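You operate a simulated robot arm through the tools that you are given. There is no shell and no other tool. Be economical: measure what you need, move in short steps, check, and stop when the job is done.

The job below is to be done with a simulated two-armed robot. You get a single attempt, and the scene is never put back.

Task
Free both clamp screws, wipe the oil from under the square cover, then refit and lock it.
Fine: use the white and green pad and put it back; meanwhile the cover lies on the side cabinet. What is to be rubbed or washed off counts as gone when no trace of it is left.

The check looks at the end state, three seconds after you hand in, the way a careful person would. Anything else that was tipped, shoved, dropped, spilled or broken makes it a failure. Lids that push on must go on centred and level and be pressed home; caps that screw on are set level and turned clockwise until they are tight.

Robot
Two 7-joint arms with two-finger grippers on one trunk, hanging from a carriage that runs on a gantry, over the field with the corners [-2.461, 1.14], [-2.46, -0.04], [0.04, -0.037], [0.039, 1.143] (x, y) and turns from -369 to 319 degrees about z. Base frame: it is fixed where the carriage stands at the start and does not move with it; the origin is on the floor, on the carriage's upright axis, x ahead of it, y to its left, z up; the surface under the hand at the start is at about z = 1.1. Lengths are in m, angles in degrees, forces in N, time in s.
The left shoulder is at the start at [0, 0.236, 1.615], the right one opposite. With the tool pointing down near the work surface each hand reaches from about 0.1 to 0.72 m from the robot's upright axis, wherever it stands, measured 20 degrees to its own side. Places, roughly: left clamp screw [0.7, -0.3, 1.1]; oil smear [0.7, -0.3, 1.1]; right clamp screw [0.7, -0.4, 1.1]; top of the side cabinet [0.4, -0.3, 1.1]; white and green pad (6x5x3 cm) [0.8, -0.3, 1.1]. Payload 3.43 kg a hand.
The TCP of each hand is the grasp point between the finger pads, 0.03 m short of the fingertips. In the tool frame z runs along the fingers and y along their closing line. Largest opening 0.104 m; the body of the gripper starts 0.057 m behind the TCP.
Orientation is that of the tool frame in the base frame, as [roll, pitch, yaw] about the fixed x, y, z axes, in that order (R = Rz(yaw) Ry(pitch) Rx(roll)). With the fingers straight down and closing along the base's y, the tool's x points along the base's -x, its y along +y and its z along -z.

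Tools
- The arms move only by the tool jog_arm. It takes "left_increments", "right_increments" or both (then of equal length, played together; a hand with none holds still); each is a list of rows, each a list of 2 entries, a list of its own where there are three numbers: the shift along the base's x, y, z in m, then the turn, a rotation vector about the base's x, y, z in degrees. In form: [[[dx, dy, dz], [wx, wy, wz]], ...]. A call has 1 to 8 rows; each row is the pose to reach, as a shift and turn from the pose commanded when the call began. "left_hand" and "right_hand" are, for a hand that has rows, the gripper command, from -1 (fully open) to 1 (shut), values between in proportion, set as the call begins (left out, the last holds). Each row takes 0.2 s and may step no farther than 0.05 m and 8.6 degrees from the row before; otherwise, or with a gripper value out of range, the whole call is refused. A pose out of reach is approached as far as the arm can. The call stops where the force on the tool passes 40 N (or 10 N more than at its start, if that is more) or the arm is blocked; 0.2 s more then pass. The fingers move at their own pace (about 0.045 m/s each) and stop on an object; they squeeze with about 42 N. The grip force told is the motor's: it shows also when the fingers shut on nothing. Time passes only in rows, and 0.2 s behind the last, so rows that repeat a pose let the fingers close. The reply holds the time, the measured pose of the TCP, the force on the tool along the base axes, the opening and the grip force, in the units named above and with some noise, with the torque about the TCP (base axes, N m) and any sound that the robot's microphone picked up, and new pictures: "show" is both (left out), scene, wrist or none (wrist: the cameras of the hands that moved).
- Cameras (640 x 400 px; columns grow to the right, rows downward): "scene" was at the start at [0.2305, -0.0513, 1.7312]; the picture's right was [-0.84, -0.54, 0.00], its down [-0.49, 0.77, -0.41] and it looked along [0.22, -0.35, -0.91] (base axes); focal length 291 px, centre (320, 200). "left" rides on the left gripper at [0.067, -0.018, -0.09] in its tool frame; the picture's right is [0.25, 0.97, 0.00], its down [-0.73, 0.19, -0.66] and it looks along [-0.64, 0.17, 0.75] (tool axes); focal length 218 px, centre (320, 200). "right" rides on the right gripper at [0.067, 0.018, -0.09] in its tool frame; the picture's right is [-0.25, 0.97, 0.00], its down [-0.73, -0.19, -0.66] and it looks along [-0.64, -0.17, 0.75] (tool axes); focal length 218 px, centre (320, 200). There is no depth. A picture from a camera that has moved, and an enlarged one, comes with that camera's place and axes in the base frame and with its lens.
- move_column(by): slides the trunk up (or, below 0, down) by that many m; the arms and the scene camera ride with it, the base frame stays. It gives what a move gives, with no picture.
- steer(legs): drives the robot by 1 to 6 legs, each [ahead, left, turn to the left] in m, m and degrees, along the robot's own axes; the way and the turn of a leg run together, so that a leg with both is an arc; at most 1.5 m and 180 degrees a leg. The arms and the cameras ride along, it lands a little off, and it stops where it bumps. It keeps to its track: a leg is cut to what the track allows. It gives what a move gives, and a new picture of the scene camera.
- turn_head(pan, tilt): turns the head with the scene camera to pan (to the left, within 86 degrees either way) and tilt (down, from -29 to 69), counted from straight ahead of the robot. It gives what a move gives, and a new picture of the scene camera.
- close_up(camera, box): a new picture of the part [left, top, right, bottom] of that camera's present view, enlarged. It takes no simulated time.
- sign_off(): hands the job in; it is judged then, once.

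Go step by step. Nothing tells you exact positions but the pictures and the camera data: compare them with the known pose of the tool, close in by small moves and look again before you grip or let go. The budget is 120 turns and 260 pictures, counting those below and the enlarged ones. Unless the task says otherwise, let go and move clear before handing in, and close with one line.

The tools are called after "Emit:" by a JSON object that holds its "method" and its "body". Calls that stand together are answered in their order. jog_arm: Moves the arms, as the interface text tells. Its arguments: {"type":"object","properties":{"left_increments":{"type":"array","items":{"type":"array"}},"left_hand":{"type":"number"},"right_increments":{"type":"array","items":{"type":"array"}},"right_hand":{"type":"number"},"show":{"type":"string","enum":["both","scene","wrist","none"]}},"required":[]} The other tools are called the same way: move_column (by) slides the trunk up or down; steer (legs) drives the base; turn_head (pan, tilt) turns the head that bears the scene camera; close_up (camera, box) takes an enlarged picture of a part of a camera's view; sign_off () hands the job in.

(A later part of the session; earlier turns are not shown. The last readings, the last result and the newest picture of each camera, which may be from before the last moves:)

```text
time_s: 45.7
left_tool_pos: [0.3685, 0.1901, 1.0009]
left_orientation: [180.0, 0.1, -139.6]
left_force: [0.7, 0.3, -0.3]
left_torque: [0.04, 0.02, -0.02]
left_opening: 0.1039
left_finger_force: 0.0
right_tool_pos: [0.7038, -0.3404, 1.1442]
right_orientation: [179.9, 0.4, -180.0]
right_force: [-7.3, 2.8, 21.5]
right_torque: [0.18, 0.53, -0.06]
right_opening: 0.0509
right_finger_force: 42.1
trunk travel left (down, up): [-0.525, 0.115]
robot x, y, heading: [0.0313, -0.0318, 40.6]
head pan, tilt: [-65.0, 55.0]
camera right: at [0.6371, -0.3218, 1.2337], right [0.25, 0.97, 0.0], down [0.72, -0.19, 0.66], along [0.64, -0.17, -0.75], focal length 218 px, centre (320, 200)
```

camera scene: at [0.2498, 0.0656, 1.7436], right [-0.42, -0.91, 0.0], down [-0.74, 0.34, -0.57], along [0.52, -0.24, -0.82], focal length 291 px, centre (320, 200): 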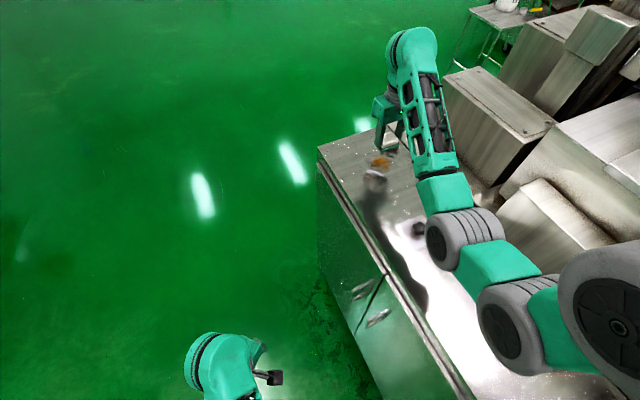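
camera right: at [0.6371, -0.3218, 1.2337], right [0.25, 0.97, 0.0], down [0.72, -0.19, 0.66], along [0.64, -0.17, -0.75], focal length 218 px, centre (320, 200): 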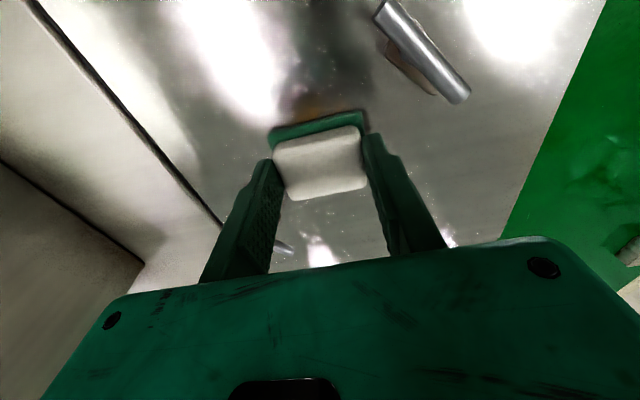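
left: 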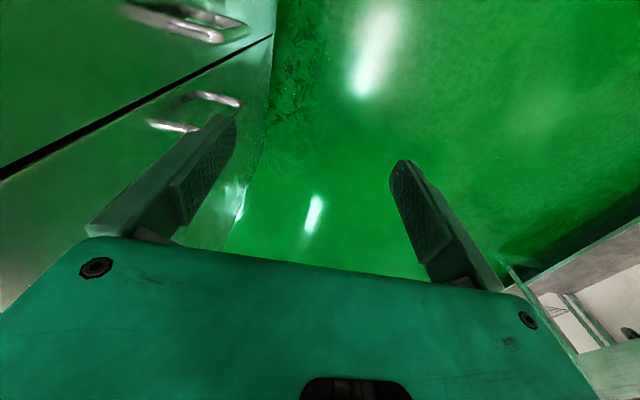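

Emit:
{"method": "jog_arm", "body": {"right_increments": [[[-0.018, -0.008, 0.001], [0, 0, 0]], [[0.018, 0.0, 0.001], [0, 0, 0]], [[-0.02, 0.0, 0.001], [0, 0, 0]], [[0.02, 0.008, 0.001], [0, 0, 0]], [[-0.02, -0.005, 0.001], [0, 0, 0]], [[0.018, 0.012, 0.001], [0, 0, 0]], [[-0.015, -0.015, 0.001], [0, 0, 0]], [[0, 0, 0.001], [0, 0, 0]]], "show": "none"}}

Emit:
{"method": "jog_arm", "body": {"right_increments": [[[-0.01, 0.008, 0], [0, 0, 0]], [[0.005, -0.014, 0], [0, 0, 0]], [[-0.005, 0.012, 0], [0, 0, 0]], [[0.01, -0.01, 0], [0, 0, 0]], [[0.01, 0.015, 0], [0, 0, 0]], [[-0.022, -0.012, 0], [0, 0, 0]], [[0.02, 0.003, 0], [0, 0, 0]], [[0, 0, 0], [0, 0, 0]]], "show": "none"}}

Emit:
{"method": "jog_arm", "body": {"right_increments": [[[0, 0, 0.03], [0, 0, 0]], [[0, 0, 0.07], [0, 0, 0]], [[0.03, 0.03, 0.085], [0, 0, 0]], [[0.06, 0.05, 0.085], [0, 0, 0]], [[0.093, 0.069, 0.085], [0, 0, 0]], [[0.093, 0.069, 0.085], [0, 0, 0]]]}}

Emit:
{"method": "close_up", "body": {"camera": "scene", "box": [350, 130, 410, 190]}}

Emit:
{"method": "close_up", "body": {"camera": "right", "box": [120, 0, 440, 200]}}

```text
time_s: 47.5
left_tool_pos: [0.3704, 0.1896, 1.0003]
left_orientation: [-179.9, 0.0, -139.6]
left_force: [-0.8, 1.4, 0.5]
left_torque: [0.02, -0.02, -0.01]
left_opening: 0.1041
left_finger_force: 0.0
right_tool_pos: [0.7043, -0.3399, 1.1442]
right_orientation: [-180.0, 0.2, 179.9]
right_force: [3.8, -1.4, 8.2]
right_torque: [-0.14, -0.27, 0.02]
right_opening: 0.0506
right_finger_force: 42.6
trunk travel left (down, up): [-0.525, 0.115]
robot x, y, heading: [0.0344, -0.0312, 40.4]
head pan, tilt: [-65.0, 55.0]
```

```text
time_s: 49.3
left_tool_pos: [0.3706, 0.1913, 1.0]
left_orientation: [-179.9, 0.0, -139.5]
left_force: [0.2, 0.0, 0.1]
left_torque: [-0.01, -0.03, -0.03]
left_opening: 0.1041
left_finger_force: 0.0
right_tool_pos: [0.7047, -0.3387, 1.1456]
right_orientation: [179.9, 0.3, 179.9]
right_force: [-0.1, 1.8, 16.7]
right_torque: [-0.04, 0.07, 0.05]
right_opening: 0.0509
right_finger_force: 42.3
trunk travel left (down, up): [-0.525, 0.115]
robot x, y, heading: [0.0313, -0.0319, 40.4]
head pan, tilt: [-65.0, 55.0]
```

```text
time_s: 50.7
left_tool_pos: [0.367, 0.1916, 0.9992]
left_orientation: [180.0, 0.0, -139.6]
left_force: [0.4, 0.6, 1.0]
left_torque: [0.01, 0.01, 0.01]
left_opening: 0.1042
left_finger_force: 0.1
right_tool_pos: [0.7965, -0.272, 1.2281]
right_orientation: [179.9, 0.2, 180.0]
right_force: [0.7, -0.2, -0.4]
right_torque: [-0.01, 0.03, -0.03]
right_opening: 0.0509
right_finger_force: 42.2
trunk travel left (down, up): [-0.525, 0.115]
robot x, y, heading: [0.0331, -0.0339, 40.3]
head pan, tilt: [-65.0, 55.0]
camera scene: at [0.2497, 0.0656, 1.7435], right [-0.42, -0.91, 0.0], down [-0.74, 0.34, -0.57], along [0.52, -0.24, -0.82], focal length 291 px, centre (320, 200)
camera right: at [0.7292, -0.2533, 1.3178], right [0.25, 0.97, 0.0], down [0.73, -0.19, 0.66], along [0.64, -0.17, -0.75], focal length 218 px, centre (320, 200)
```

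scene: 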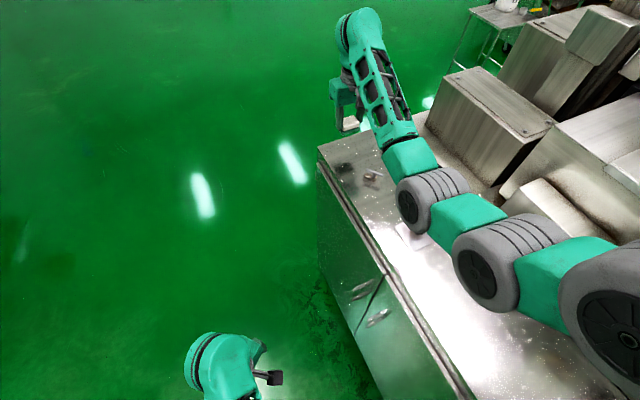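
right: 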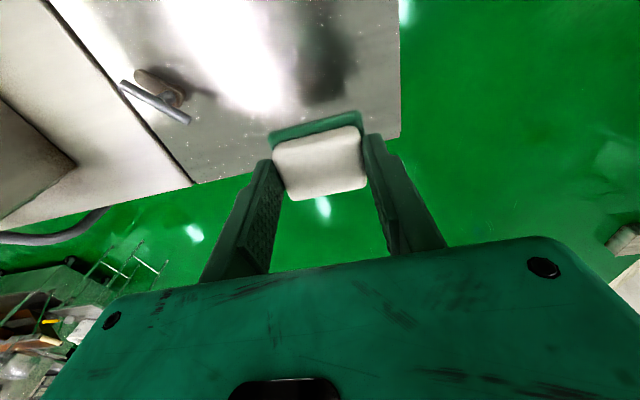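

```text
6.67 times, centred on (380, 160) of scene
camera zoom: at [0.2497, 0.0656, 1.7435], right [-0.42, -0.91, 0.0], down [-0.74, 0.34, -0.57], along [0.52, -0.24, -0.82], focal length 1938 px, centre (-80, 467)
```

zoom: 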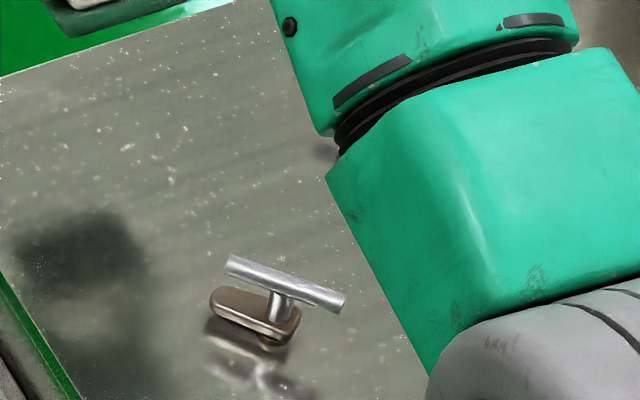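

```text
2.00 times, centred on (280, 100) of right
camera zoom: at [0.7292, -0.2533, 1.3178], right [0.25, 0.97, 0.0], down [0.73, -0.19, 0.66], along [0.64, -0.17, -0.75], focal length 436 px, centre (400, 400)
```

zoom: 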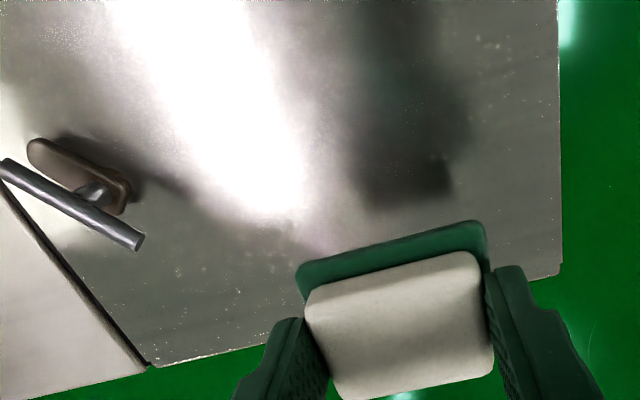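

The smear looks gone, but glare and the arm hide some of it. I move the hand aside for a clear view before returning the pad.

Emit:
{"method": "jog_arm", "body": {"right_increments": [[[-0.04, 0.02, 0.03], [0, 0, 0]], [[-0.08, 0.04, 0.03], [0, 0, 0]], [[-0.12, 0.05, 0.03], [0, 0, 0]], [[-0.16, 0.05, 0.03], [0, 0, 0]], [[-0.2, 0.05, 0.03], [0, 0, 0]], [[-0.24, 0.04, 0.03], [0, 0, 0]], [[-0.28, 0.0, 0.03], [0, 0, 0]], [[-0.28, 0.0, 0.03], [0, 0, 0]]]}}

Emit:
{"method": "close_up", "body": {"camera": "scene", "box": [350, 130, 410, 190]}}

```text
refused: row 1 steps farther than a row can; nothing moved
```

```text
6.67 times, centred on (380, 160) of scene
camera zoom: at [0.2497, 0.0656, 1.7435], right [-0.42, -0.91, 0.0], down [-0.74, 0.34, -0.57], along [0.52, -0.24, -0.82], focal length 1938 px, centre (-80, 467)
```

zoom: 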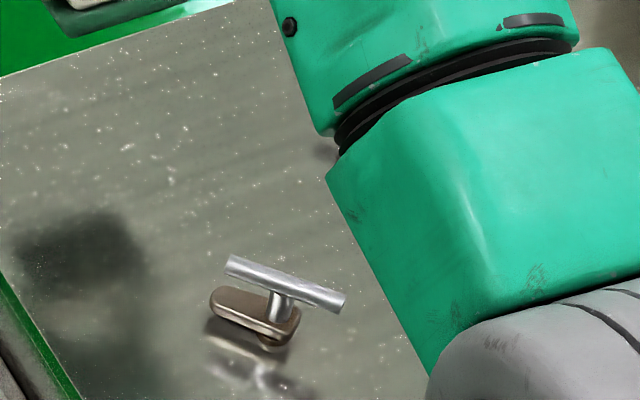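

Emit:
{"method": "jog_arm", "body": {"right_increments": [[[-0.03, 0.02, 0.03], [0, 0, 0]], [[-0.07, 0.04, 0.03], [0, 0, 0]], [[-0.11, 0.05, 0.03], [0, 0, 0]], [[-0.15, 0.05, 0.03], [0, 0, 0]], [[-0.19, 0.05, 0.03], [0, 0, 0]], [[-0.23, 0.04, 0.03], [0, 0, 0]], [[-0.26, 0.01, 0.03], [0, 0, 0]], [[-0.26, 0.01, 0.03], [0, 0, 0]]]}}

Emit:
{"method": "close_up", "body": {"camera": "scene", "box": [350, 130, 410, 190]}}

```text
time_s: 52.5
left_tool_pos: [0.3678, 0.1914, 1.0011]
left_orientation: [180.0, 0.0, -139.5]
left_force: [0.4, 0.7, -0.5]
left_torque: [-0.01, -0.02, 0.02]
left_opening: 0.1038
left_finger_force: 0.1
right_tool_pos: [0.5351, -0.2609, 1.2525]
right_orientation: [-180.0, 0.5, -179.9]
right_force: [0.3, -0.7, -0.5]
right_torque: [0.01, 0.04, -0.01]
right_opening: 0.0507
right_finger_force: 41.8
right hand out of reach, approached as far as the arm can: row 6, 7, 8
trunk travel left (down, up): [-0.525, 0.115]
robot x, y, heading: [0.0347, -0.0327, 40.5]
head pan, tilt: [-65.0, 55.0]
camera scene: at [0.2498, 0.0656, 1.7436], right [-0.42, -0.91, 0.0], down [-0.74, 0.34, -0.57], along [0.52, -0.24, -0.82], focal length 291 px, centre (320, 200)
camera right: at [0.468, -0.2425, 1.3414], right [0.25, 0.97, 0.0], down [0.72, -0.19, 0.66], along [0.64, -0.17, -0.75], focal length 218 px, centre (320, 200)
```

scene: 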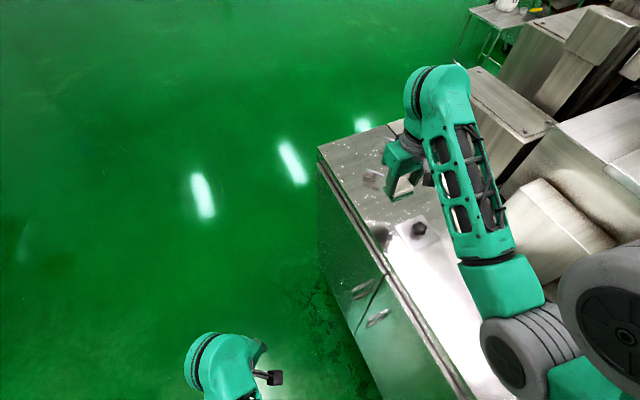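
right: 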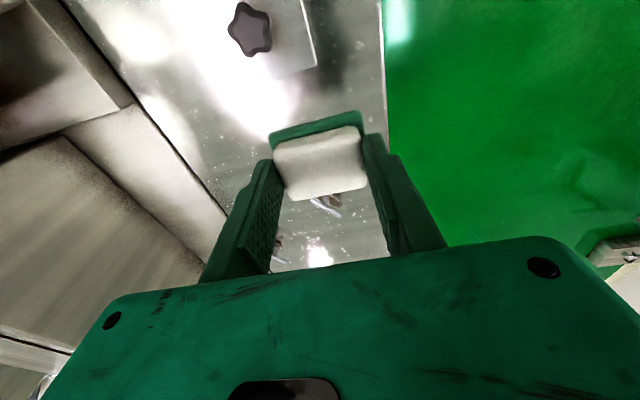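

```text
6.67 times, centred on (380, 160) of scene
camera zoom: at [0.2498, 0.0656, 1.7436], right [-0.42, -0.91, 0.0], down [-0.74, 0.34, -0.57], along [0.52, -0.24, -0.82], focal length 1938 px, centre (-80, 467)
```

zoom: 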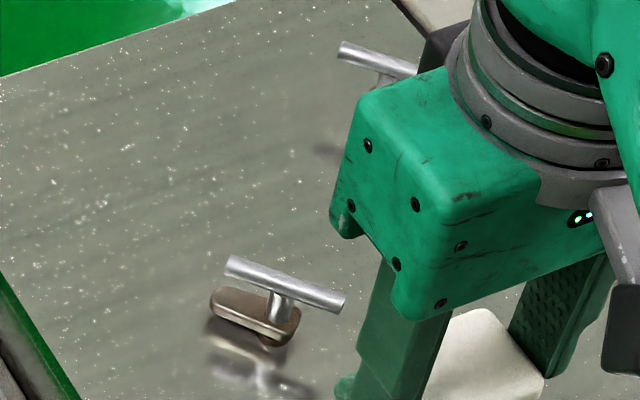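

Emit:
{"method": "jog_arm", "body": {"right_increments": [[[-0.03, -0.015, 0], [0, 0, -6]], [[-0.065, -0.035, 0], [0, 0, -12]], [[-0.065, -0.035, 0], [0, 0, -17]]], "show": "none"}}

Emit:
{"method": "close_up", "body": {"camera": "scene", "box": [350, 130, 410, 190]}}

```text
time_s: 53.3
left_tool_pos: [0.3676, 0.1906, 0.9999]
left_orientation: [180.0, 0.1, -139.6]
left_force: [0.2, -0.3, -0.6]
left_torque: [-0.01, -0.02, 0.0]
left_opening: 0.1038
left_finger_force: 0.0
right_tool_pos: [0.4732, -0.2962, 1.2438]
right_orientation: [179.9, 0.4, 162.9]
right_force: [0.9, 0.5, -1.1]
right_torque: [0.0, 0.0, -0.02]
right_opening: 0.0506
right_finger_force: 42.3
right hand out of reach, approached as far as the arm can: row 2, 3
trunk travel left (down, up): [-0.525, 0.115]
robot x, y, heading: [0.0347, -0.0304, 40.5]
head pan, tilt: [-65.0, 55.0]
```

```text
6.67 times, centred on (380, 160) of scene
camera zoom: at [0.2498, 0.0656, 1.7435], right [-0.42, -0.91, 0.0], down [-0.74, 0.34, -0.57], along [0.52, -0.24, -0.82], focal length 1938 px, centre (-80, 467)
```

zoom: 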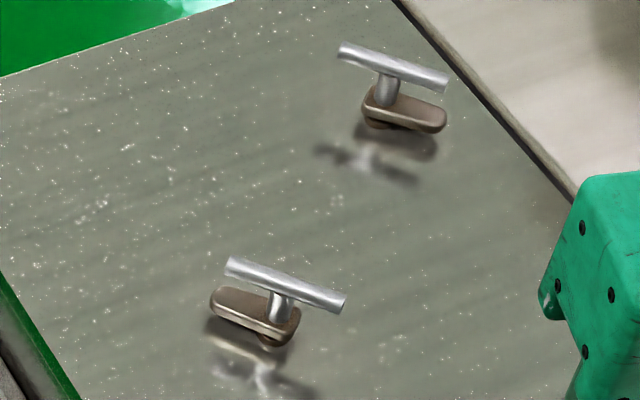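

No trace of oil remains. I take the pad back to its place.

Emit:
{"method": "jog_arm", "body": {"right_increments": [[[0.04, 0.01, 0], [0, 0, 5]], [[0.085, 0.02, 0], [0, 0, 10]], [[0.13, 0.028, 0], [0, 0, 12.8]], [[0.175, 0.028, 0], [0, 0, 12.8]], [[0.22, 0.028, 0], [0, 0, 12.8]], [[0.265, 0.027, 0], [0, 0, 12.8]], [[0.31, 0.026, 0], [0, 0, 12.8]], [[0.324, 0.026, 0], [0, 0, 12.8]]], "show": "none"}}

Emit:
{"method": "jog_arm", "body": {"right_increments": [[[0, 0, 0], [0, 0, 0]]], "show": "none"}}

```text
time_s: 55.1
left_tool_pos: [0.3679, 0.19, 0.9992]
left_orientation: [-180.0, 0.0, -139.6]
left_force: [-0.5, -0.6, -0.5]
left_torque: [0.0, 0.05, 0.04]
left_opening: 0.1041
left_finger_force: 0.1
right_tool_pos: [0.7984, -0.2709, 1.2454]
right_orientation: [-180.0, 0.2, 175.8]
right_force: [0.0, 0.3, -0.3]
right_torque: [0.01, 0.0, -0.04]
right_opening: 0.0506
right_finger_force: 42.2
trunk travel left (down, up): [-0.525, 0.115]
robot x, y, heading: [0.0386, -0.0342, 40.7]
head pan, tilt: [-65.0, 55.0]
```

```text
time_s: 55.5
left_tool_pos: [0.3677, 0.191, 1.0001]
left_orientation: [179.9, 0.0, -139.6]
left_force: [-0.7, 0.6, -0.2]
left_torque: [-0.02, 0.0, 0.02]
left_opening: 0.1041
left_finger_force: 0.1
right_tool_pos: [0.798, -0.2699, 1.2436]
right_orientation: [-179.9, 0.2, 175.9]
right_force: [1.1, 1.7, -0.7]
right_torque: [-0.01, 0.04, -0.02]
right_opening: 0.0507
right_finger_force: 41.6
trunk travel left (down, up): [-0.525, 0.115]
robot x, y, heading: [0.0336, -0.0384, 40.2]
head pan, tilt: [-65.0, 55.0]
```

Emit:
{"method": "jog_arm", "body": {"right_increments": [[[-0.001, 0, -0.04], [0, 0, 0]], [[-0.001, 0, -0.08], [0, 0, 0]], [[-0.001, 0, -0.094], [0, 0, 0]], [[-0.001, 0, -0.099], [0, 0, 0]], [[-0.001, 0, -0.1005], [0, 0, 0]]], "show": "wrist"}}

```text
time_s: 56.7
left_tool_pos: [0.3685, 0.1909, 1.0004]
left_orientation: [180.0, -0.1, -139.6]
left_force: [0.7, -0.1, -0.5]
left_torque: [0.01, -0.01, 0.01]
left_opening: 0.104
left_finger_force: 0.1
right_tool_pos: [0.7997, -0.2707, 1.1462]
right_orientation: [179.9, 0.4, 175.6]
right_force: [-4.9, 0.6, 14.1]
right_torque: [0.0, 0.32, 0.03]
right_opening: 0.0508
right_finger_force: 41.9
trunk travel left (down, up): [-0.525, 0.115]
robot x, y, heading: [0.0303, -0.0286, 40.4]
head pan, tilt: [-65.0, 55.0]
camera right: at [0.734, -0.2473, 1.2351], right [0.32, 0.95, 0.0], down [0.71, -0.24, 0.66], along [0.63, -0.21, -0.75], focal length 218 px, centre (320, 200)
```

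right: 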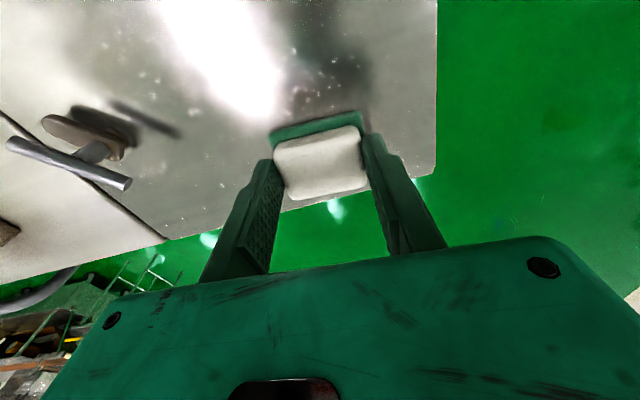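

Pad is seated in its former place. I release and rise.

Emit:
{"method": "jog_arm", "body": {"right_increments": [[[0, 0, 0.002], [0, 0, 0]], [[0, 0, 0.002], [0, 0, 0]], [[0, 0, 0.002], [0, 0, 0]], [[0, 0, 0.03], [0, 0, 0]], [[0, 0, 0.07], [0, 0, 0]], [[-0.02, 0, 0.1], [0, 0, 0]]], "right_hand": -0.6, "show": "wrist"}}

Emit:
{"method": "jog_arm", "body": {"right_increments": [[[-0.04, -0.005, 0], [0, 0, -5]], [[-0.08, -0.01, 0], [0, 0, -10]], [[-0.12, -0.013, 0], [0, 0, -13.4]], [[-0.16, -0.016, 0], [0, 0, -13.4]], [[-0.2, -0.02, 0], [0, 0, -13.4]], [[-0.24, -0.025, 0], [0, 0, -13.4]], [[-0.28, -0.028, 0], [0, 0, -13.4]], [[-0.309, -0.029, 0], [0, 0, -13.4]]], "show": "wrist"}}

Emit:
{"method": "close_up", "body": {"camera": "right", "box": [200, 20, 440, 200]}}

Emit:
{"method": "close_up", "body": {"camera": "scene", "box": [310, 110, 470, 250]}}

```text
time_s: 58.1
left_tool_pos: [0.3666, 0.1918, 1.0001]
left_orientation: [179.9, 0.0, -139.6]
left_force: [-0.8, -0.5, 0.5]
left_torque: [-0.03, 0.02, 0.0]
left_opening: 0.1039
left_finger_force: 0.0
right_tool_pos: [0.7757, -0.2711, 1.2418]
right_orientation: [179.9, 0.2, 175.8]
right_force: [-0.7, 1.0, -1.2]
right_torque: [0.02, 0.0, 0.04]
right_opening: 0.0833
right_finger_force: 0.0
trunk travel left (down, up): [-0.525, 0.115]
robot x, y, heading: [0.0345, -0.034, 40.4]
head pan, tilt: [-65.0, 55.0]
camera right: at [0.7114, -0.2478, 1.3315], right [0.32, 0.95, 0.0], down [0.71, -0.24, 0.66], along [0.62, -0.21, -0.75], focal length 218 px, centre (320, 200)
```

right: 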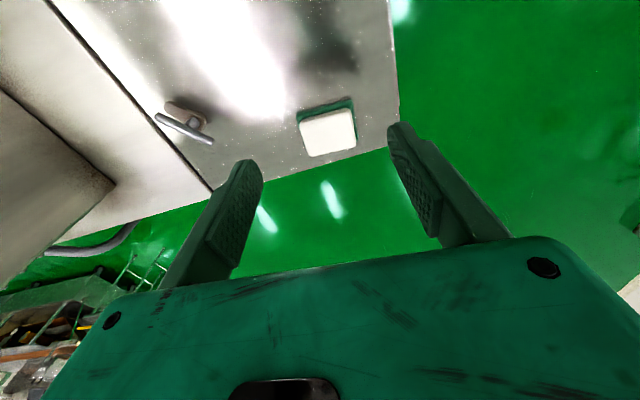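

```text
time_s: 59.9
left_tool_pos: [0.3676, 0.1909, 0.9993]
left_orientation: [179.9, 0.0, -139.6]
left_force: [-0.2, 0.2, 0.6]
left_torque: [-0.01, 0.0, -0.01]
left_opening: 0.1041
left_finger_force: 0.0
right_tool_pos: [0.4703, -0.2998, 1.2421]
right_orientation: [179.9, 0.4, 162.3]
right_force: [0.3, 0.0, 0.0]
right_torque: [-0.01, -0.02, 0.0]
right_opening: 0.0834
right_finger_force: 0.0
trunk travel left (down, up): [-0.525, 0.115]
robot x, y, heading: [0.0307, -0.0341, 40.3]
head pan, tilt: [-65.0, 55.0]
camera right: at [0.4121, -0.262, 1.3324], right [0.53, 0.85, 0.0], down [0.63, -0.4, 0.66], along [0.56, -0.35, -0.75], focal length 218 px, centre (320, 200)
```

right: 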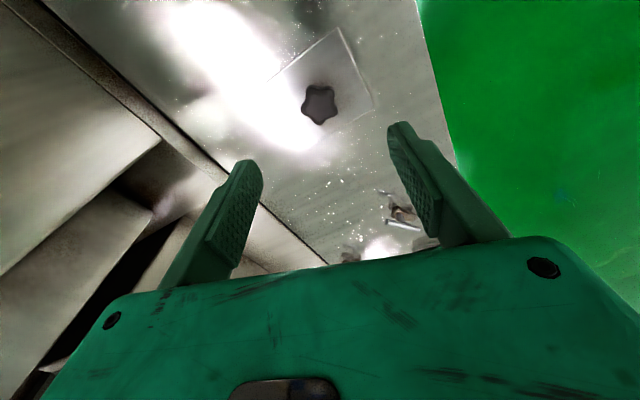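

```text
2.22 times, centred on (320, 110) of right
camera zoom: at [0.4121, -0.262, 1.3324], right [0.53, 0.85, 0.0], down [0.63, -0.4, 0.66], along [0.56, -0.35, -0.75], focal length 485 px, centre (320, 400)
```

zoom: 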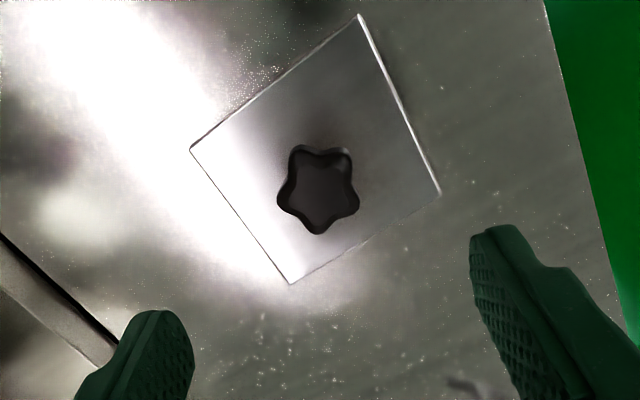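

```text
2.86 times, centred on (390, 180) of scene
camera zoom: at [0.2497, 0.0656, 1.7435], right [-0.42, -0.91, 0.0], down [-0.74, 0.34, -0.57], along [0.52, -0.24, -0.82], focal length 831 px, centre (120, 257)
```

zoom: 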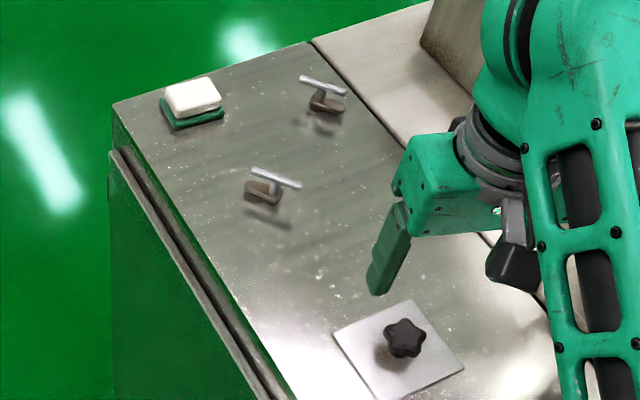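

The cover is exactly where I left it; I grip the knob again at the same pose.

Emit:
{"method": "jog_arm", "body": {"right_increments": [[[0, 0, -0.04], [0, 0, 0]], [[0, 0, -0.08], [0, 0, 0]], [[0, 0, -0.094], [0, 0, 0]], [[0, 0, -0.0985], [0, 0, 0]], [[0, 0, -0.0985], [0, 0, 0]]], "show": "none"}}

Emit:
{"method": "jog_arm", "body": {"right_increments": [[[0, 0, 0], [0, 0, 0]], [[0, 0, 0], [0, 0, 0]], [[0, 0, 0], [0, 0, 0]], [[0, 0, 0], [0, 0, 0]], [[0, 0, 0], [0, 0, 0]]], "right_hand": 1, "show": "wrist"}}

Emit:
{"method": "close_up", "body": {"camera": "right", "box": [200, 90, 440, 240]}}

```text
time_s: 61.1
left_tool_pos: [0.3684, 0.1905, 0.9992]
left_orientation: [180.0, 0.0, -139.6]
left_force: [0.2, 0.0, 0.7]
left_torque: [0.03, -0.02, 0.01]
left_opening: 0.1041
left_finger_force: 0.1
right_tool_pos: [0.4688, -0.3012, 1.1465]
right_orientation: [180.0, 0.2, 162.4]
right_force: [-0.2, 0.1, 0.5]
right_torque: [-0.03, 0.05, 0.0]
right_opening: 0.083
right_finger_force: 0.1
trunk travel left (down, up): [-0.525, 0.115]
robot x, y, heading: [0.0328, -0.0333, 40.3]
head pan, tilt: [-65.0, 55.0]
```

```text
time_s: 62.3
left_tool_pos: [0.368, 0.1907, 0.9997]
left_orientation: [180.0, 0.0, -139.5]
left_force: [-0.3, 0.1, 0.7]
left_torque: [0.0, 0.01, 0.01]
left_opening: 0.1041
left_finger_force: 0.1
right_tool_pos: [0.4681, -0.3002, 1.1465]
right_orientation: [180.0, 0.2, 162.4]
right_force: [0.5, 0.2, 0.2]
right_torque: [0.0, -0.03, 0.02]
right_opening: 0.0316
right_finger_force: 41.9
trunk travel left (down, up): [-0.525, 0.115]
robot x, y, heading: [0.0343, -0.0349, 40.6]
head pan, tilt: [-65.0, 55.0]
camera right: at [0.411, -0.2623, 1.2358], right [0.53, 0.85, 0.0], down [0.64, -0.4, 0.66], along [0.56, -0.35, -0.75], focal length 218 px, centre (320, 200)
```

right: 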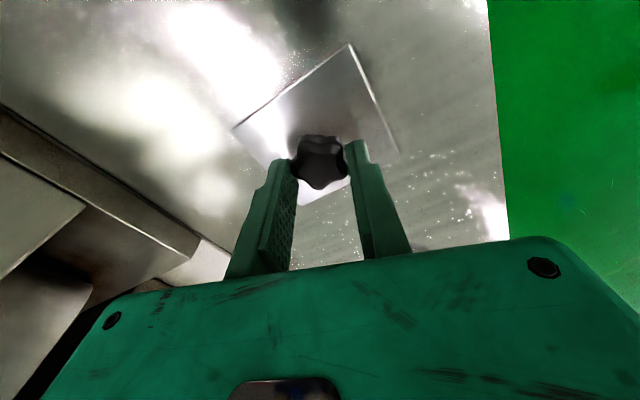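

```text
2.67 times, centred on (320, 165) of right
camera zoom: at [0.411, -0.2623, 1.2358], right [0.53, 0.85, 0.0], down [0.64, -0.4, 0.66], along [0.56, -0.35, -0.75], focal length 582 px, centre (320, 293)
```

zoom: 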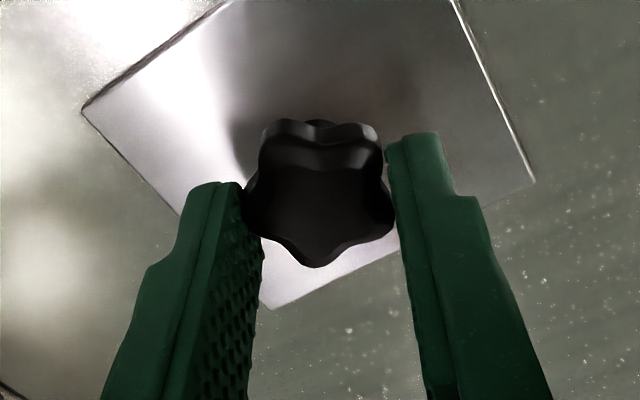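

Grip matches the first one. I lift and carry the cover back above its seat.

Emit:
{"method": "jog_arm", "body": {"right_increments": [[[0, 0, 0.03], [0, 0, 0]], [[0, 0, 0.07], [0, 0, 0]], [[0.035, -0.006, 0.09], [0, 0, 0]], [[0.08, -0.014, 0.09], [0, 0, 0]], [[0.125, -0.022, 0.09], [0, 0, 0]], [[0.17, -0.03, 0.09], [0, 0, 0]], [[0.215, -0.038, 0.09], [0, 0, 0]], [[0.2415, -0.0422, 0.09], [0, 0, 0]]], "show": "none"}}

Emit:
{"method": "jog_arm", "body": {"right_increments": [[[0, 0, -0.03], [0, 0, 0]], [[0, 0, -0.06], [0, 0, 0]], [[0, 0, -0.075], [0, 0, 0]], [[0, 0, -0.075], [0, 0, 0]]]}}

Emit:
{"method": "close_up", "body": {"camera": "right", "box": [180, 0, 460, 200]}}

Emit:
{"method": "close_up", "body": {"camera": "scene", "box": [350, 130, 410, 190]}}

```text
time_s: 64.1
left_tool_pos: [0.3681, 0.1907, 1.0015]
left_orientation: [179.9, 0.0, -139.5]
left_force: [0.2, 0.4, 0.3]
left_torque: [0.02, 0.01, 0.0]
left_opening: 0.1042
left_finger_force: 0.0
right_tool_pos: [0.7094, -0.3428, 1.2345]
right_orientation: [179.9, 0.2, 162.4]
right_force: [0.4, 0.1, -2.8]
right_torque: [0.03, 0.0, 0.04]
right_opening: 0.0313
right_finger_force: 42.1
trunk travel left (down, up): [-0.525, 0.115]
robot x, y, heading: [0.0334, -0.0349, 40.3]
head pan, tilt: [-65.0, 55.0]
```

```text
time_s: 65.1
left_tool_pos: [0.3683, 0.1921, 0.9994]
left_orientation: [-179.9, 0.0, -139.6]
left_force: [-0.3, -0.2, 0.1]
left_torque: [-0.01, -0.02, 0.0]
left_opening: 0.104
left_finger_force: 0.0
right_tool_pos: [0.71, -0.3406, 1.1589]
right_orientation: [179.9, 0.2, 162.4]
right_force: [0.9, -0.2, -3.4]
right_torque: [0.01, 0.0, 0.01]
right_opening: 0.0315
right_finger_force: 42.4
trunk travel left (down, up): [-0.525, 0.115]
robot x, y, heading: [0.0359, -0.0312, 40.4]
head pan, tilt: [-65.0, 55.0]
camera scene: at [0.2497, 0.0656, 1.7435], right [-0.42, -0.91, 0.0], down [-0.74, 0.34, -0.57], along [0.52, -0.24, -0.82], focal length 291 px, centre (320, 200)
camera right: at [0.6518, -0.303, 1.2494], right [0.53, 0.85, 0.0], down [0.63, -0.4, 0.66], along [0.56, -0.35, -0.75], focal length 218 px, centre (320, 200)
```

scene: 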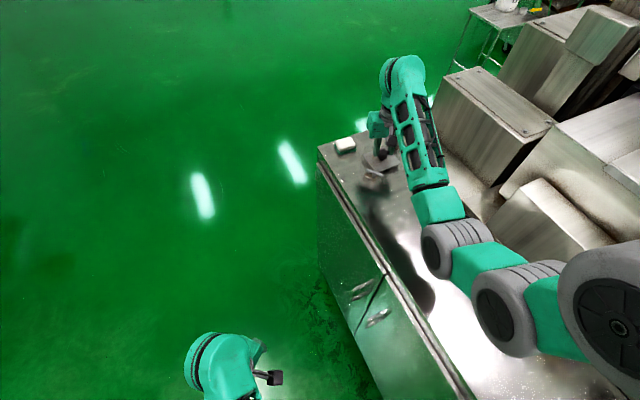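
right: 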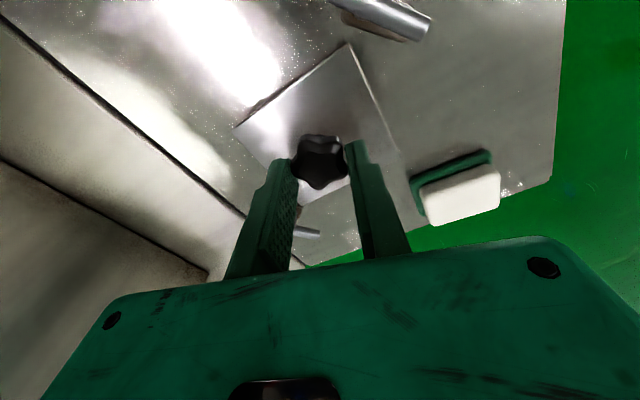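

```text
2.00 times, centred on (320, 100) of right
camera zoom: at [0.6518, -0.303, 1.2494], right [0.53, 0.85, 0.0], down [0.63, -0.4, 0.66], along [0.56, -0.35, -0.75], focal length 436 px, centre (320, 400)
```

zoom: 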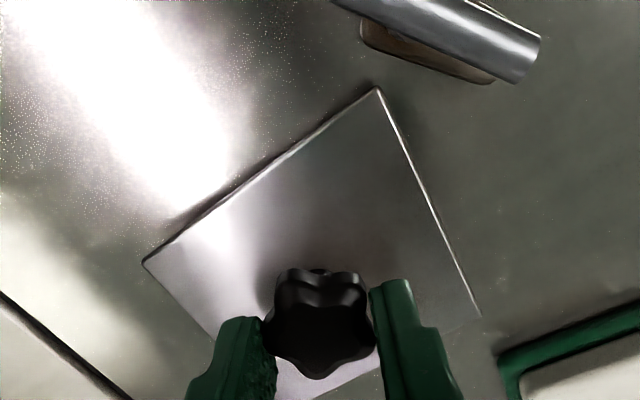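

```text
6.67 times, centred on (380, 160) of scene
camera zoom: at [0.2497, 0.0656, 1.7435], right [-0.42, -0.91, 0.0], down [-0.74, 0.34, -0.57], along [0.52, -0.24, -0.82], focal length 1938 px, centre (-80, 467)
```

zoom: 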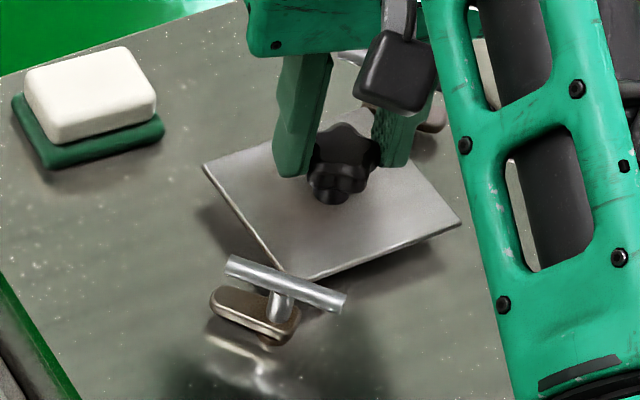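

Aligned; I lower the last 14 mm to seat it, then compare with the original pictures.

Emit:
{"method": "jog_arm", "body": {"right_increments": [[[0, 0, -0.007], [0, 0, 0]], [[0, 0, -0.011], [0, 0, 0]], [[0, 0, -0.014], [0, 0, 0]], [[0, 0, -0.016], [0, 0, 0]], [[0, 0, -0.016], [0, 0, 0]]], "show": "wrist"}}

Emit:
{"method": "close_up", "body": {"camera": "right", "box": [200, 90, 440, 240]}}

Emit:
{"method": "close_up", "body": {"camera": "scene", "box": [350, 130, 410, 190]}}

```text
time_s: 66.3
left_tool_pos: [0.3681, 0.1899, 0.9995]
left_orientation: [-179.9, 0.0, -139.6]
left_force: [0.2, -0.1, -0.3]
left_torque: [0.01, 0.01, 0.0]
left_opening: 0.1042
left_finger_force: 0.0
right_tool_pos: [0.7139, -0.3418, 1.1462]
right_orientation: [179.9, 0.5, 162.3]
right_force: [-6.4, 2.1, 18.3]
right_torque: [0.32, 1.17, 0.0]
right_opening: 0.0318
right_finger_force: 42.7
trunk travel left (down, up): [-0.525, 0.115]
robot x, y, heading: [0.0367, -0.0356, 40.4]
head pan, tilt: [-65.0, 55.0]
camera right: at [0.6543, -0.3041, 1.2362], right [0.53, 0.85, 0.0], down [0.63, -0.4, 0.66], along [0.56, -0.35, -0.75], focal length 218 px, centre (320, 200)
```

right: 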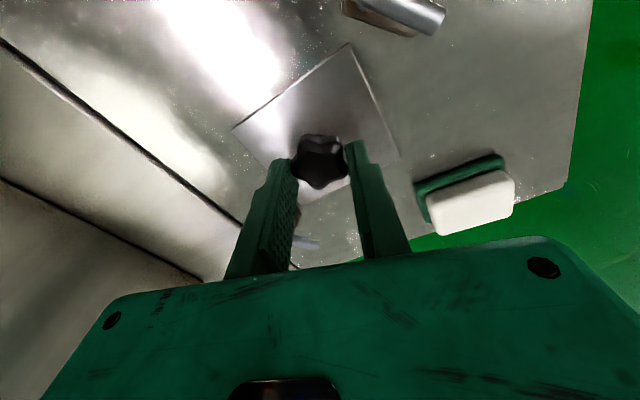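

```text
2.67 times, centred on (320, 165) of right
camera zoom: at [0.6543, -0.3041, 1.2362], right [0.53, 0.85, 0.0], down [0.63, -0.4, 0.66], along [0.56, -0.35, -0.75], focal length 582 px, centre (320, 293)
```

zoom: 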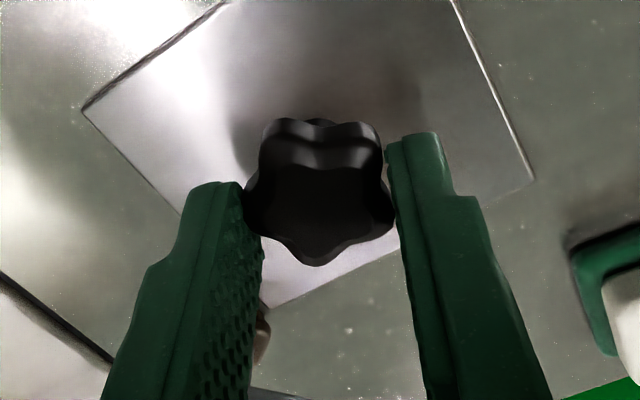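

```text
6.67 times, centred on (380, 160) of scene
camera zoom: at [0.2499, 0.0654, 1.7439], right [-0.42, -0.91, 0.0], down [-0.74, 0.34, -0.57], along [0.52, -0.24, -0.82], focal length 1938 px, centre (-80, 467)
```

zoom: 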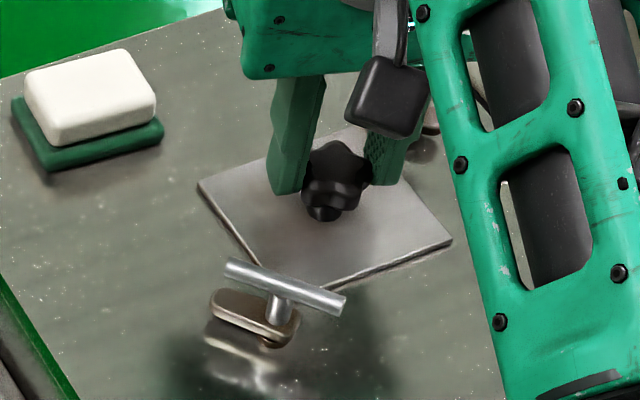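

Compared with the original pictures the cover is about 4 mm too far in +x, because pressing pushes the arm forward. I lift slightly and set it down lightly.

Emit:
{"method": "jog_arm", "body": {"right_increments": [[[0, 0, 0.008], [0, 0, 0]], [[-0.0005, 0, 0.01], [0, 0, 0]], [[-0.0005, 0, 0.007], [0, 0, 0]], [[-0.0005, 0, 0.004], [0, 0, 0]], [[-0.0005, 0, 0.0033], [0, 0, 0]]], "show": "wrist"}}

Emit:
{"method": "close_up", "body": {"camera": "right", "box": [200, 90, 440, 240]}}

Emit:
{"method": "close_up", "body": {"camera": "scene", "box": [330, 130, 410, 200]}}

```text
time_s: 67.5
left_tool_pos: [0.368, 0.1908, 0.9984]
left_orientation: [180.0, -0.1, -139.5]
left_force: [0.4, 1.1, 1.2]
left_torque: [0.04, 0.01, -0.01]
left_opening: 0.1042
left_finger_force: 0.1
right_tool_pos: [0.7091, -0.3425, 1.1471]
right_orientation: [-180.0, 0.3, 162.4]
right_force: [0.3, 0.5, -2.7]
right_torque: [0.0, 0.02, 0.0]
right_opening: 0.0318
right_finger_force: 42.1
trunk travel left (down, up): [-0.525, 0.115]
robot x, y, heading: [0.0374, -0.0347, 40.4]
head pan, tilt: [-65.0, 55.0]
camera right: at [0.6517, -0.3041, 1.2371], right [0.53, 0.85, 0.0], down [0.64, -0.4, 0.66], along [0.56, -0.35, -0.75], focal length 218 px, centre (320, 200)
```

right: 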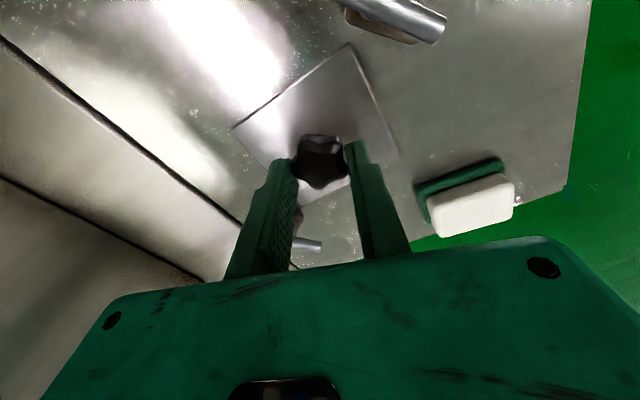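

```text
2.67 times, centred on (320, 165) of right
camera zoom: at [0.6517, -0.3041, 1.2371], right [0.53, 0.85, 0.0], down [0.64, -0.4, 0.66], along [0.56, -0.35, -0.75], focal length 582 px, centre (320, 293)
```

zoom: 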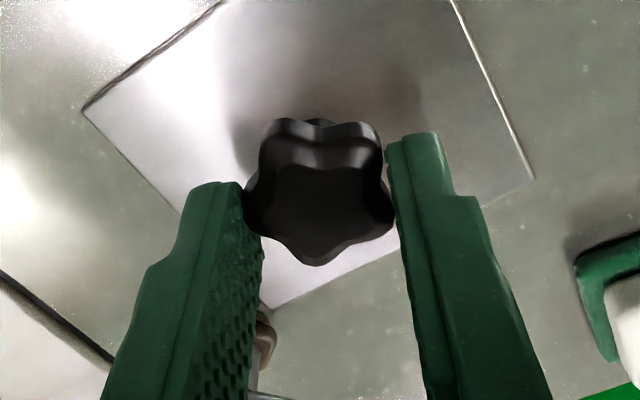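

```text
5.71 times, centred on (370, 165) of scene
camera zoom: at [0.2497, 0.0656, 1.7435], right [-0.42, -0.91, 0.0], down [-0.74, 0.34, -0.57], along [0.52, -0.24, -0.82], focal length 1661 px, centre (34, 400)
```

zoom: 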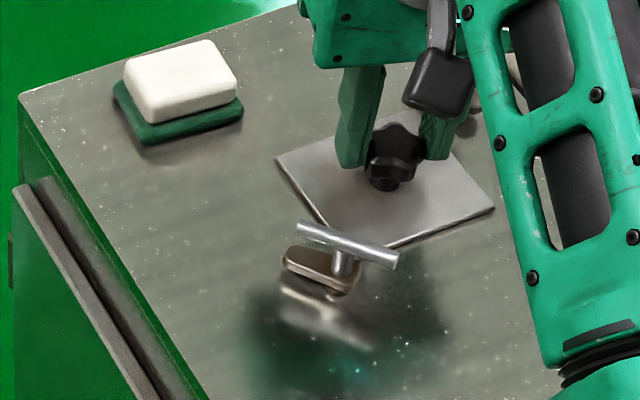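

Now within about 1 mm of the original. I nudge it 1 mm back, let it touch down and release.

Emit:
{"method": "jog_arm", "body": {"right_increments": [[[-0.0012, 0, 0], [0, 0, 0]], [[-0.0012, 0, -0.0012], [0, 0, 0]], [[-0.0012, 0, -0.0018], [0, 0, 0]], [[-0.0012, 0, -0.0018], [0, 0, 0]]], "show": "none"}}

Emit:
{"method": "jog_arm", "body": {"right_increments": [[[0, 0, 0], [0, 0, 0]], [[0, 0, 0], [0, 0, 0]], [[0, 0, 0], [0, 0, 0]], [[0, 0, 0], [0, 0, 0]], [[0, 0, 0.03], [0, 0, 0]], [[0, 0, 0.07], [0, 0, 0]], [[0, 0, 0.1], [0, 0, 0]], [[0, 0, 0.1], [0, 0, 0]]], "right_hand": -0.54}}

Emit:
{"method": "close_up", "body": {"camera": "right", "box": [200, 20, 440, 200]}}

Emit:
{"method": "close_up", "body": {"camera": "scene", "box": [330, 130, 410, 200]}}

```text
time_s: 68.5
left_tool_pos: [0.3681, 0.1905, 1.0003]
left_orientation: [-180.0, -0.1, -139.7]
left_force: [1.2, -0.3, 0.6]
left_torque: [-0.01, -0.03, -0.01]
left_opening: 0.1039
left_finger_force: 0.0
right_tool_pos: [0.7086, -0.3423, 1.1476]
right_orientation: [-180.0, 0.3, 162.3]
right_force: [-1.9, -0.2, 4.4]
right_torque: [0.03, 0.41, 0.05]
right_opening: 0.0318
right_finger_force: 42.5
trunk travel left (down, up): [-0.525, 0.115]
robot x, y, heading: [0.0336, -0.0339, 40.4]
head pan, tilt: [-65.0, 55.0]
```

```text
time_s: 70.3
left_tool_pos: [0.3681, 0.1908, 1.0008]
left_orientation: [-179.9, 0.0, -139.6]
left_force: [0.9, 0.4, 0.1]
left_torque: [-0.04, -0.02, 0.01]
left_opening: 0.1041
left_finger_force: 0.1
right_tool_pos: [0.7087, -0.3428, 1.2455]
right_orientation: [-180.0, 0.1, 162.4]
right_force: [0.2, 0.1, -0.4]
right_torque: [-0.02, -0.03, -0.01]
right_opening: 0.0805
right_finger_force: 0.2
trunk travel left (down, up): [-0.525, 0.115]
robot x, y, heading: [0.0336, -0.0308, 40.4]
head pan, tilt: [-65.0, 55.0]
camera scene: at [0.2498, 0.0656, 1.7435], right [-0.42, -0.91, 0.0], down [-0.74, 0.34, -0.57], along [0.52, -0.24, -0.82], focal length 291 px, centre (320, 200)
camera right: at [0.6523, -0.3044, 1.3356], right [0.53, 0.85, 0.0], down [0.64, -0.4, 0.66], along [0.56, -0.35, -0.75], focal length 218 px, centre (320, 200)
```

scene: 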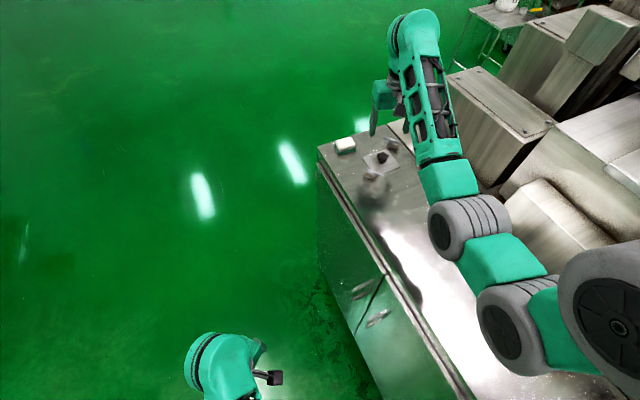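
right: 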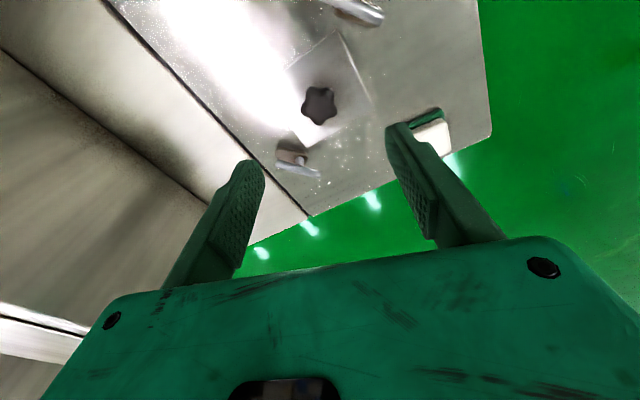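

```text
2.22 times, centred on (320, 110) of right
camera zoom: at [0.6523, -0.3044, 1.3356], right [0.53, 0.85, 0.0], down [0.64, -0.4, 0.66], along [0.56, -0.35, -0.75], focal length 485 px, centre (320, 400)
```

zoom: 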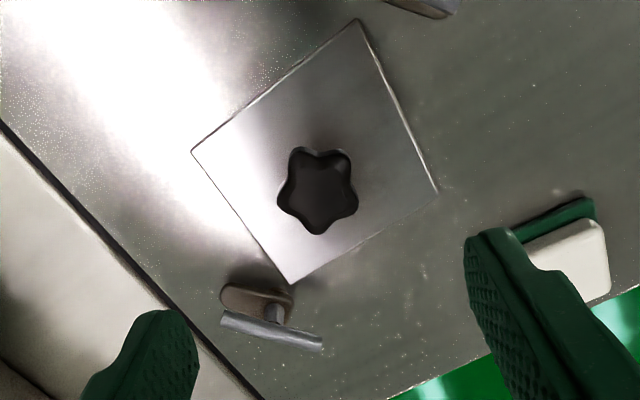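

```text
5.71 times, centred on (370, 165) of scene
camera zoom: at [0.2498, 0.0656, 1.7435], right [-0.42, -0.91, 0.0], down [-0.74, 0.34, -0.57], along [0.52, -0.24, -0.82], focal length 1661 px, centre (34, 400)
```

zoom: 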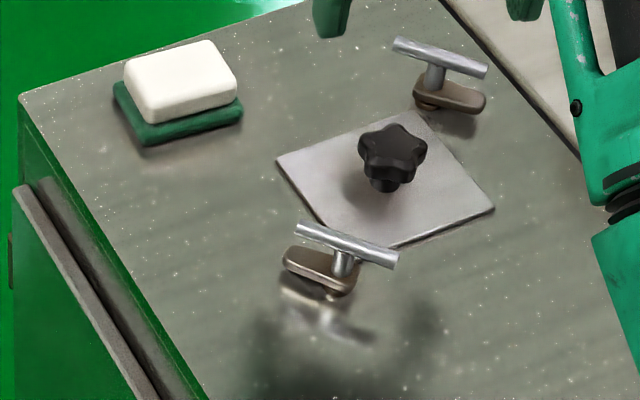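

Comparing both views with the originals, the cover is still about 2.5 mm off (+x, -y). I regrip and shift it by (-2.3, +1.8) mm.

Emit:
{"method": "jog_arm", "body": {"right_increments": [[[0, 0, -0.04], [0, 0, 0]], [[0, 0, -0.08], [0, 0, 0]], [[0, 0, -0.094], [0, 0, 0]], [[0, 0, -0.098], [0, 0, 0]], [[0, 0, -0.098], [0, 0, 0]]], "show": "none"}}

Emit:
{"method": "jog_arm", "body": {"right_increments": [[[0, 0, 0], [0, 0, 0]], [[0, 0, 0], [0, 0, 0]], [[0, 0, 0], [0, 0, 0]], [[0, 0, 0], [0, 0, 0]], [[0, 0, 0], [0, 0, 0]]], "right_hand": 1, "show": "none"}}

Emit:
{"method": "jog_arm", "body": {"right_increments": [[[0, 0, 0.004], [0, 0, 0]], [[-0.0023, 0.0018, 0.004], [0, 0, 0]], [[-0.0023, 0.0018, 0.001], [0, 0, 0]], [[-0.0023, 0.0018, 0.0], [0, 0, 0]], [[-0.0023, 0.0018, 0.0], [0, 0, 0]]], "show": "none"}}

```text
time_s: 71.5
left_tool_pos: [0.3686, 0.1901, 1.0002]
left_orientation: [-179.9, 0.0, -139.6]
left_force: [-1.0, -0.1, 0.1]
left_torque: [0.0, 0.02, 0.02]
left_opening: 0.1041
left_finger_force: 0.1
right_tool_pos: [0.7109, -0.3426, 1.148]
right_orientation: [179.9, 0.2, 162.4]
right_force: [-0.4, -0.2, -0.4]
right_torque: [-0.04, 0.01, 0.01]
right_opening: 0.08
right_finger_force: 0.0
trunk travel left (down, up): [-0.525, 0.115]
robot x, y, heading: [0.0317, -0.0353, 40.5]
head pan, tilt: [-65.0, 55.0]
```

```text
time_s: 72.7
left_tool_pos: [0.3685, 0.1904, 0.9997]
left_orientation: [180.0, 0.0, -139.6]
left_force: [0.2, -0.2, 0.2]
left_torque: [0.01, 0.02, 0.01]
left_opening: 0.1041
left_finger_force: 0.0
right_tool_pos: [0.7091, -0.343, 1.1472]
right_orientation: [-179.9, 0.2, 162.3]
right_force: [0.9, -0.1, 0.2]
right_torque: [-0.01, -0.1, 0.01]
right_opening: 0.0314
right_finger_force: 42.2
trunk travel left (down, up): [-0.525, 0.115]
robot x, y, heading: [0.032, -0.0325, 40.2]
head pan, tilt: [-65.0, 55.0]
```

```text
time_s: 73.9
left_tool_pos: [0.3671, 0.1909, 1.0004]
left_orientation: [180.0, 0.0, -139.6]
left_force: [-0.4, -1.0, -0.1]
left_torque: [0.02, 0.0, 0.02]
left_opening: 0.1039
left_finger_force: 0.0
right_tool_pos: [0.708, -0.3398, 1.1471]
right_orientation: [-180.0, 0.2, 162.4]
right_force: [-1.7, 0.1, 2.2]
right_torque: [0.05, 0.26, -0.06]
right_opening: 0.0319
right_finger_force: 42.2
trunk travel left (down, up): [-0.525, 0.115]
robot x, y, heading: [0.0301, -0.034, 40.4]
head pan, tilt: [-65.0, 55.0]
```

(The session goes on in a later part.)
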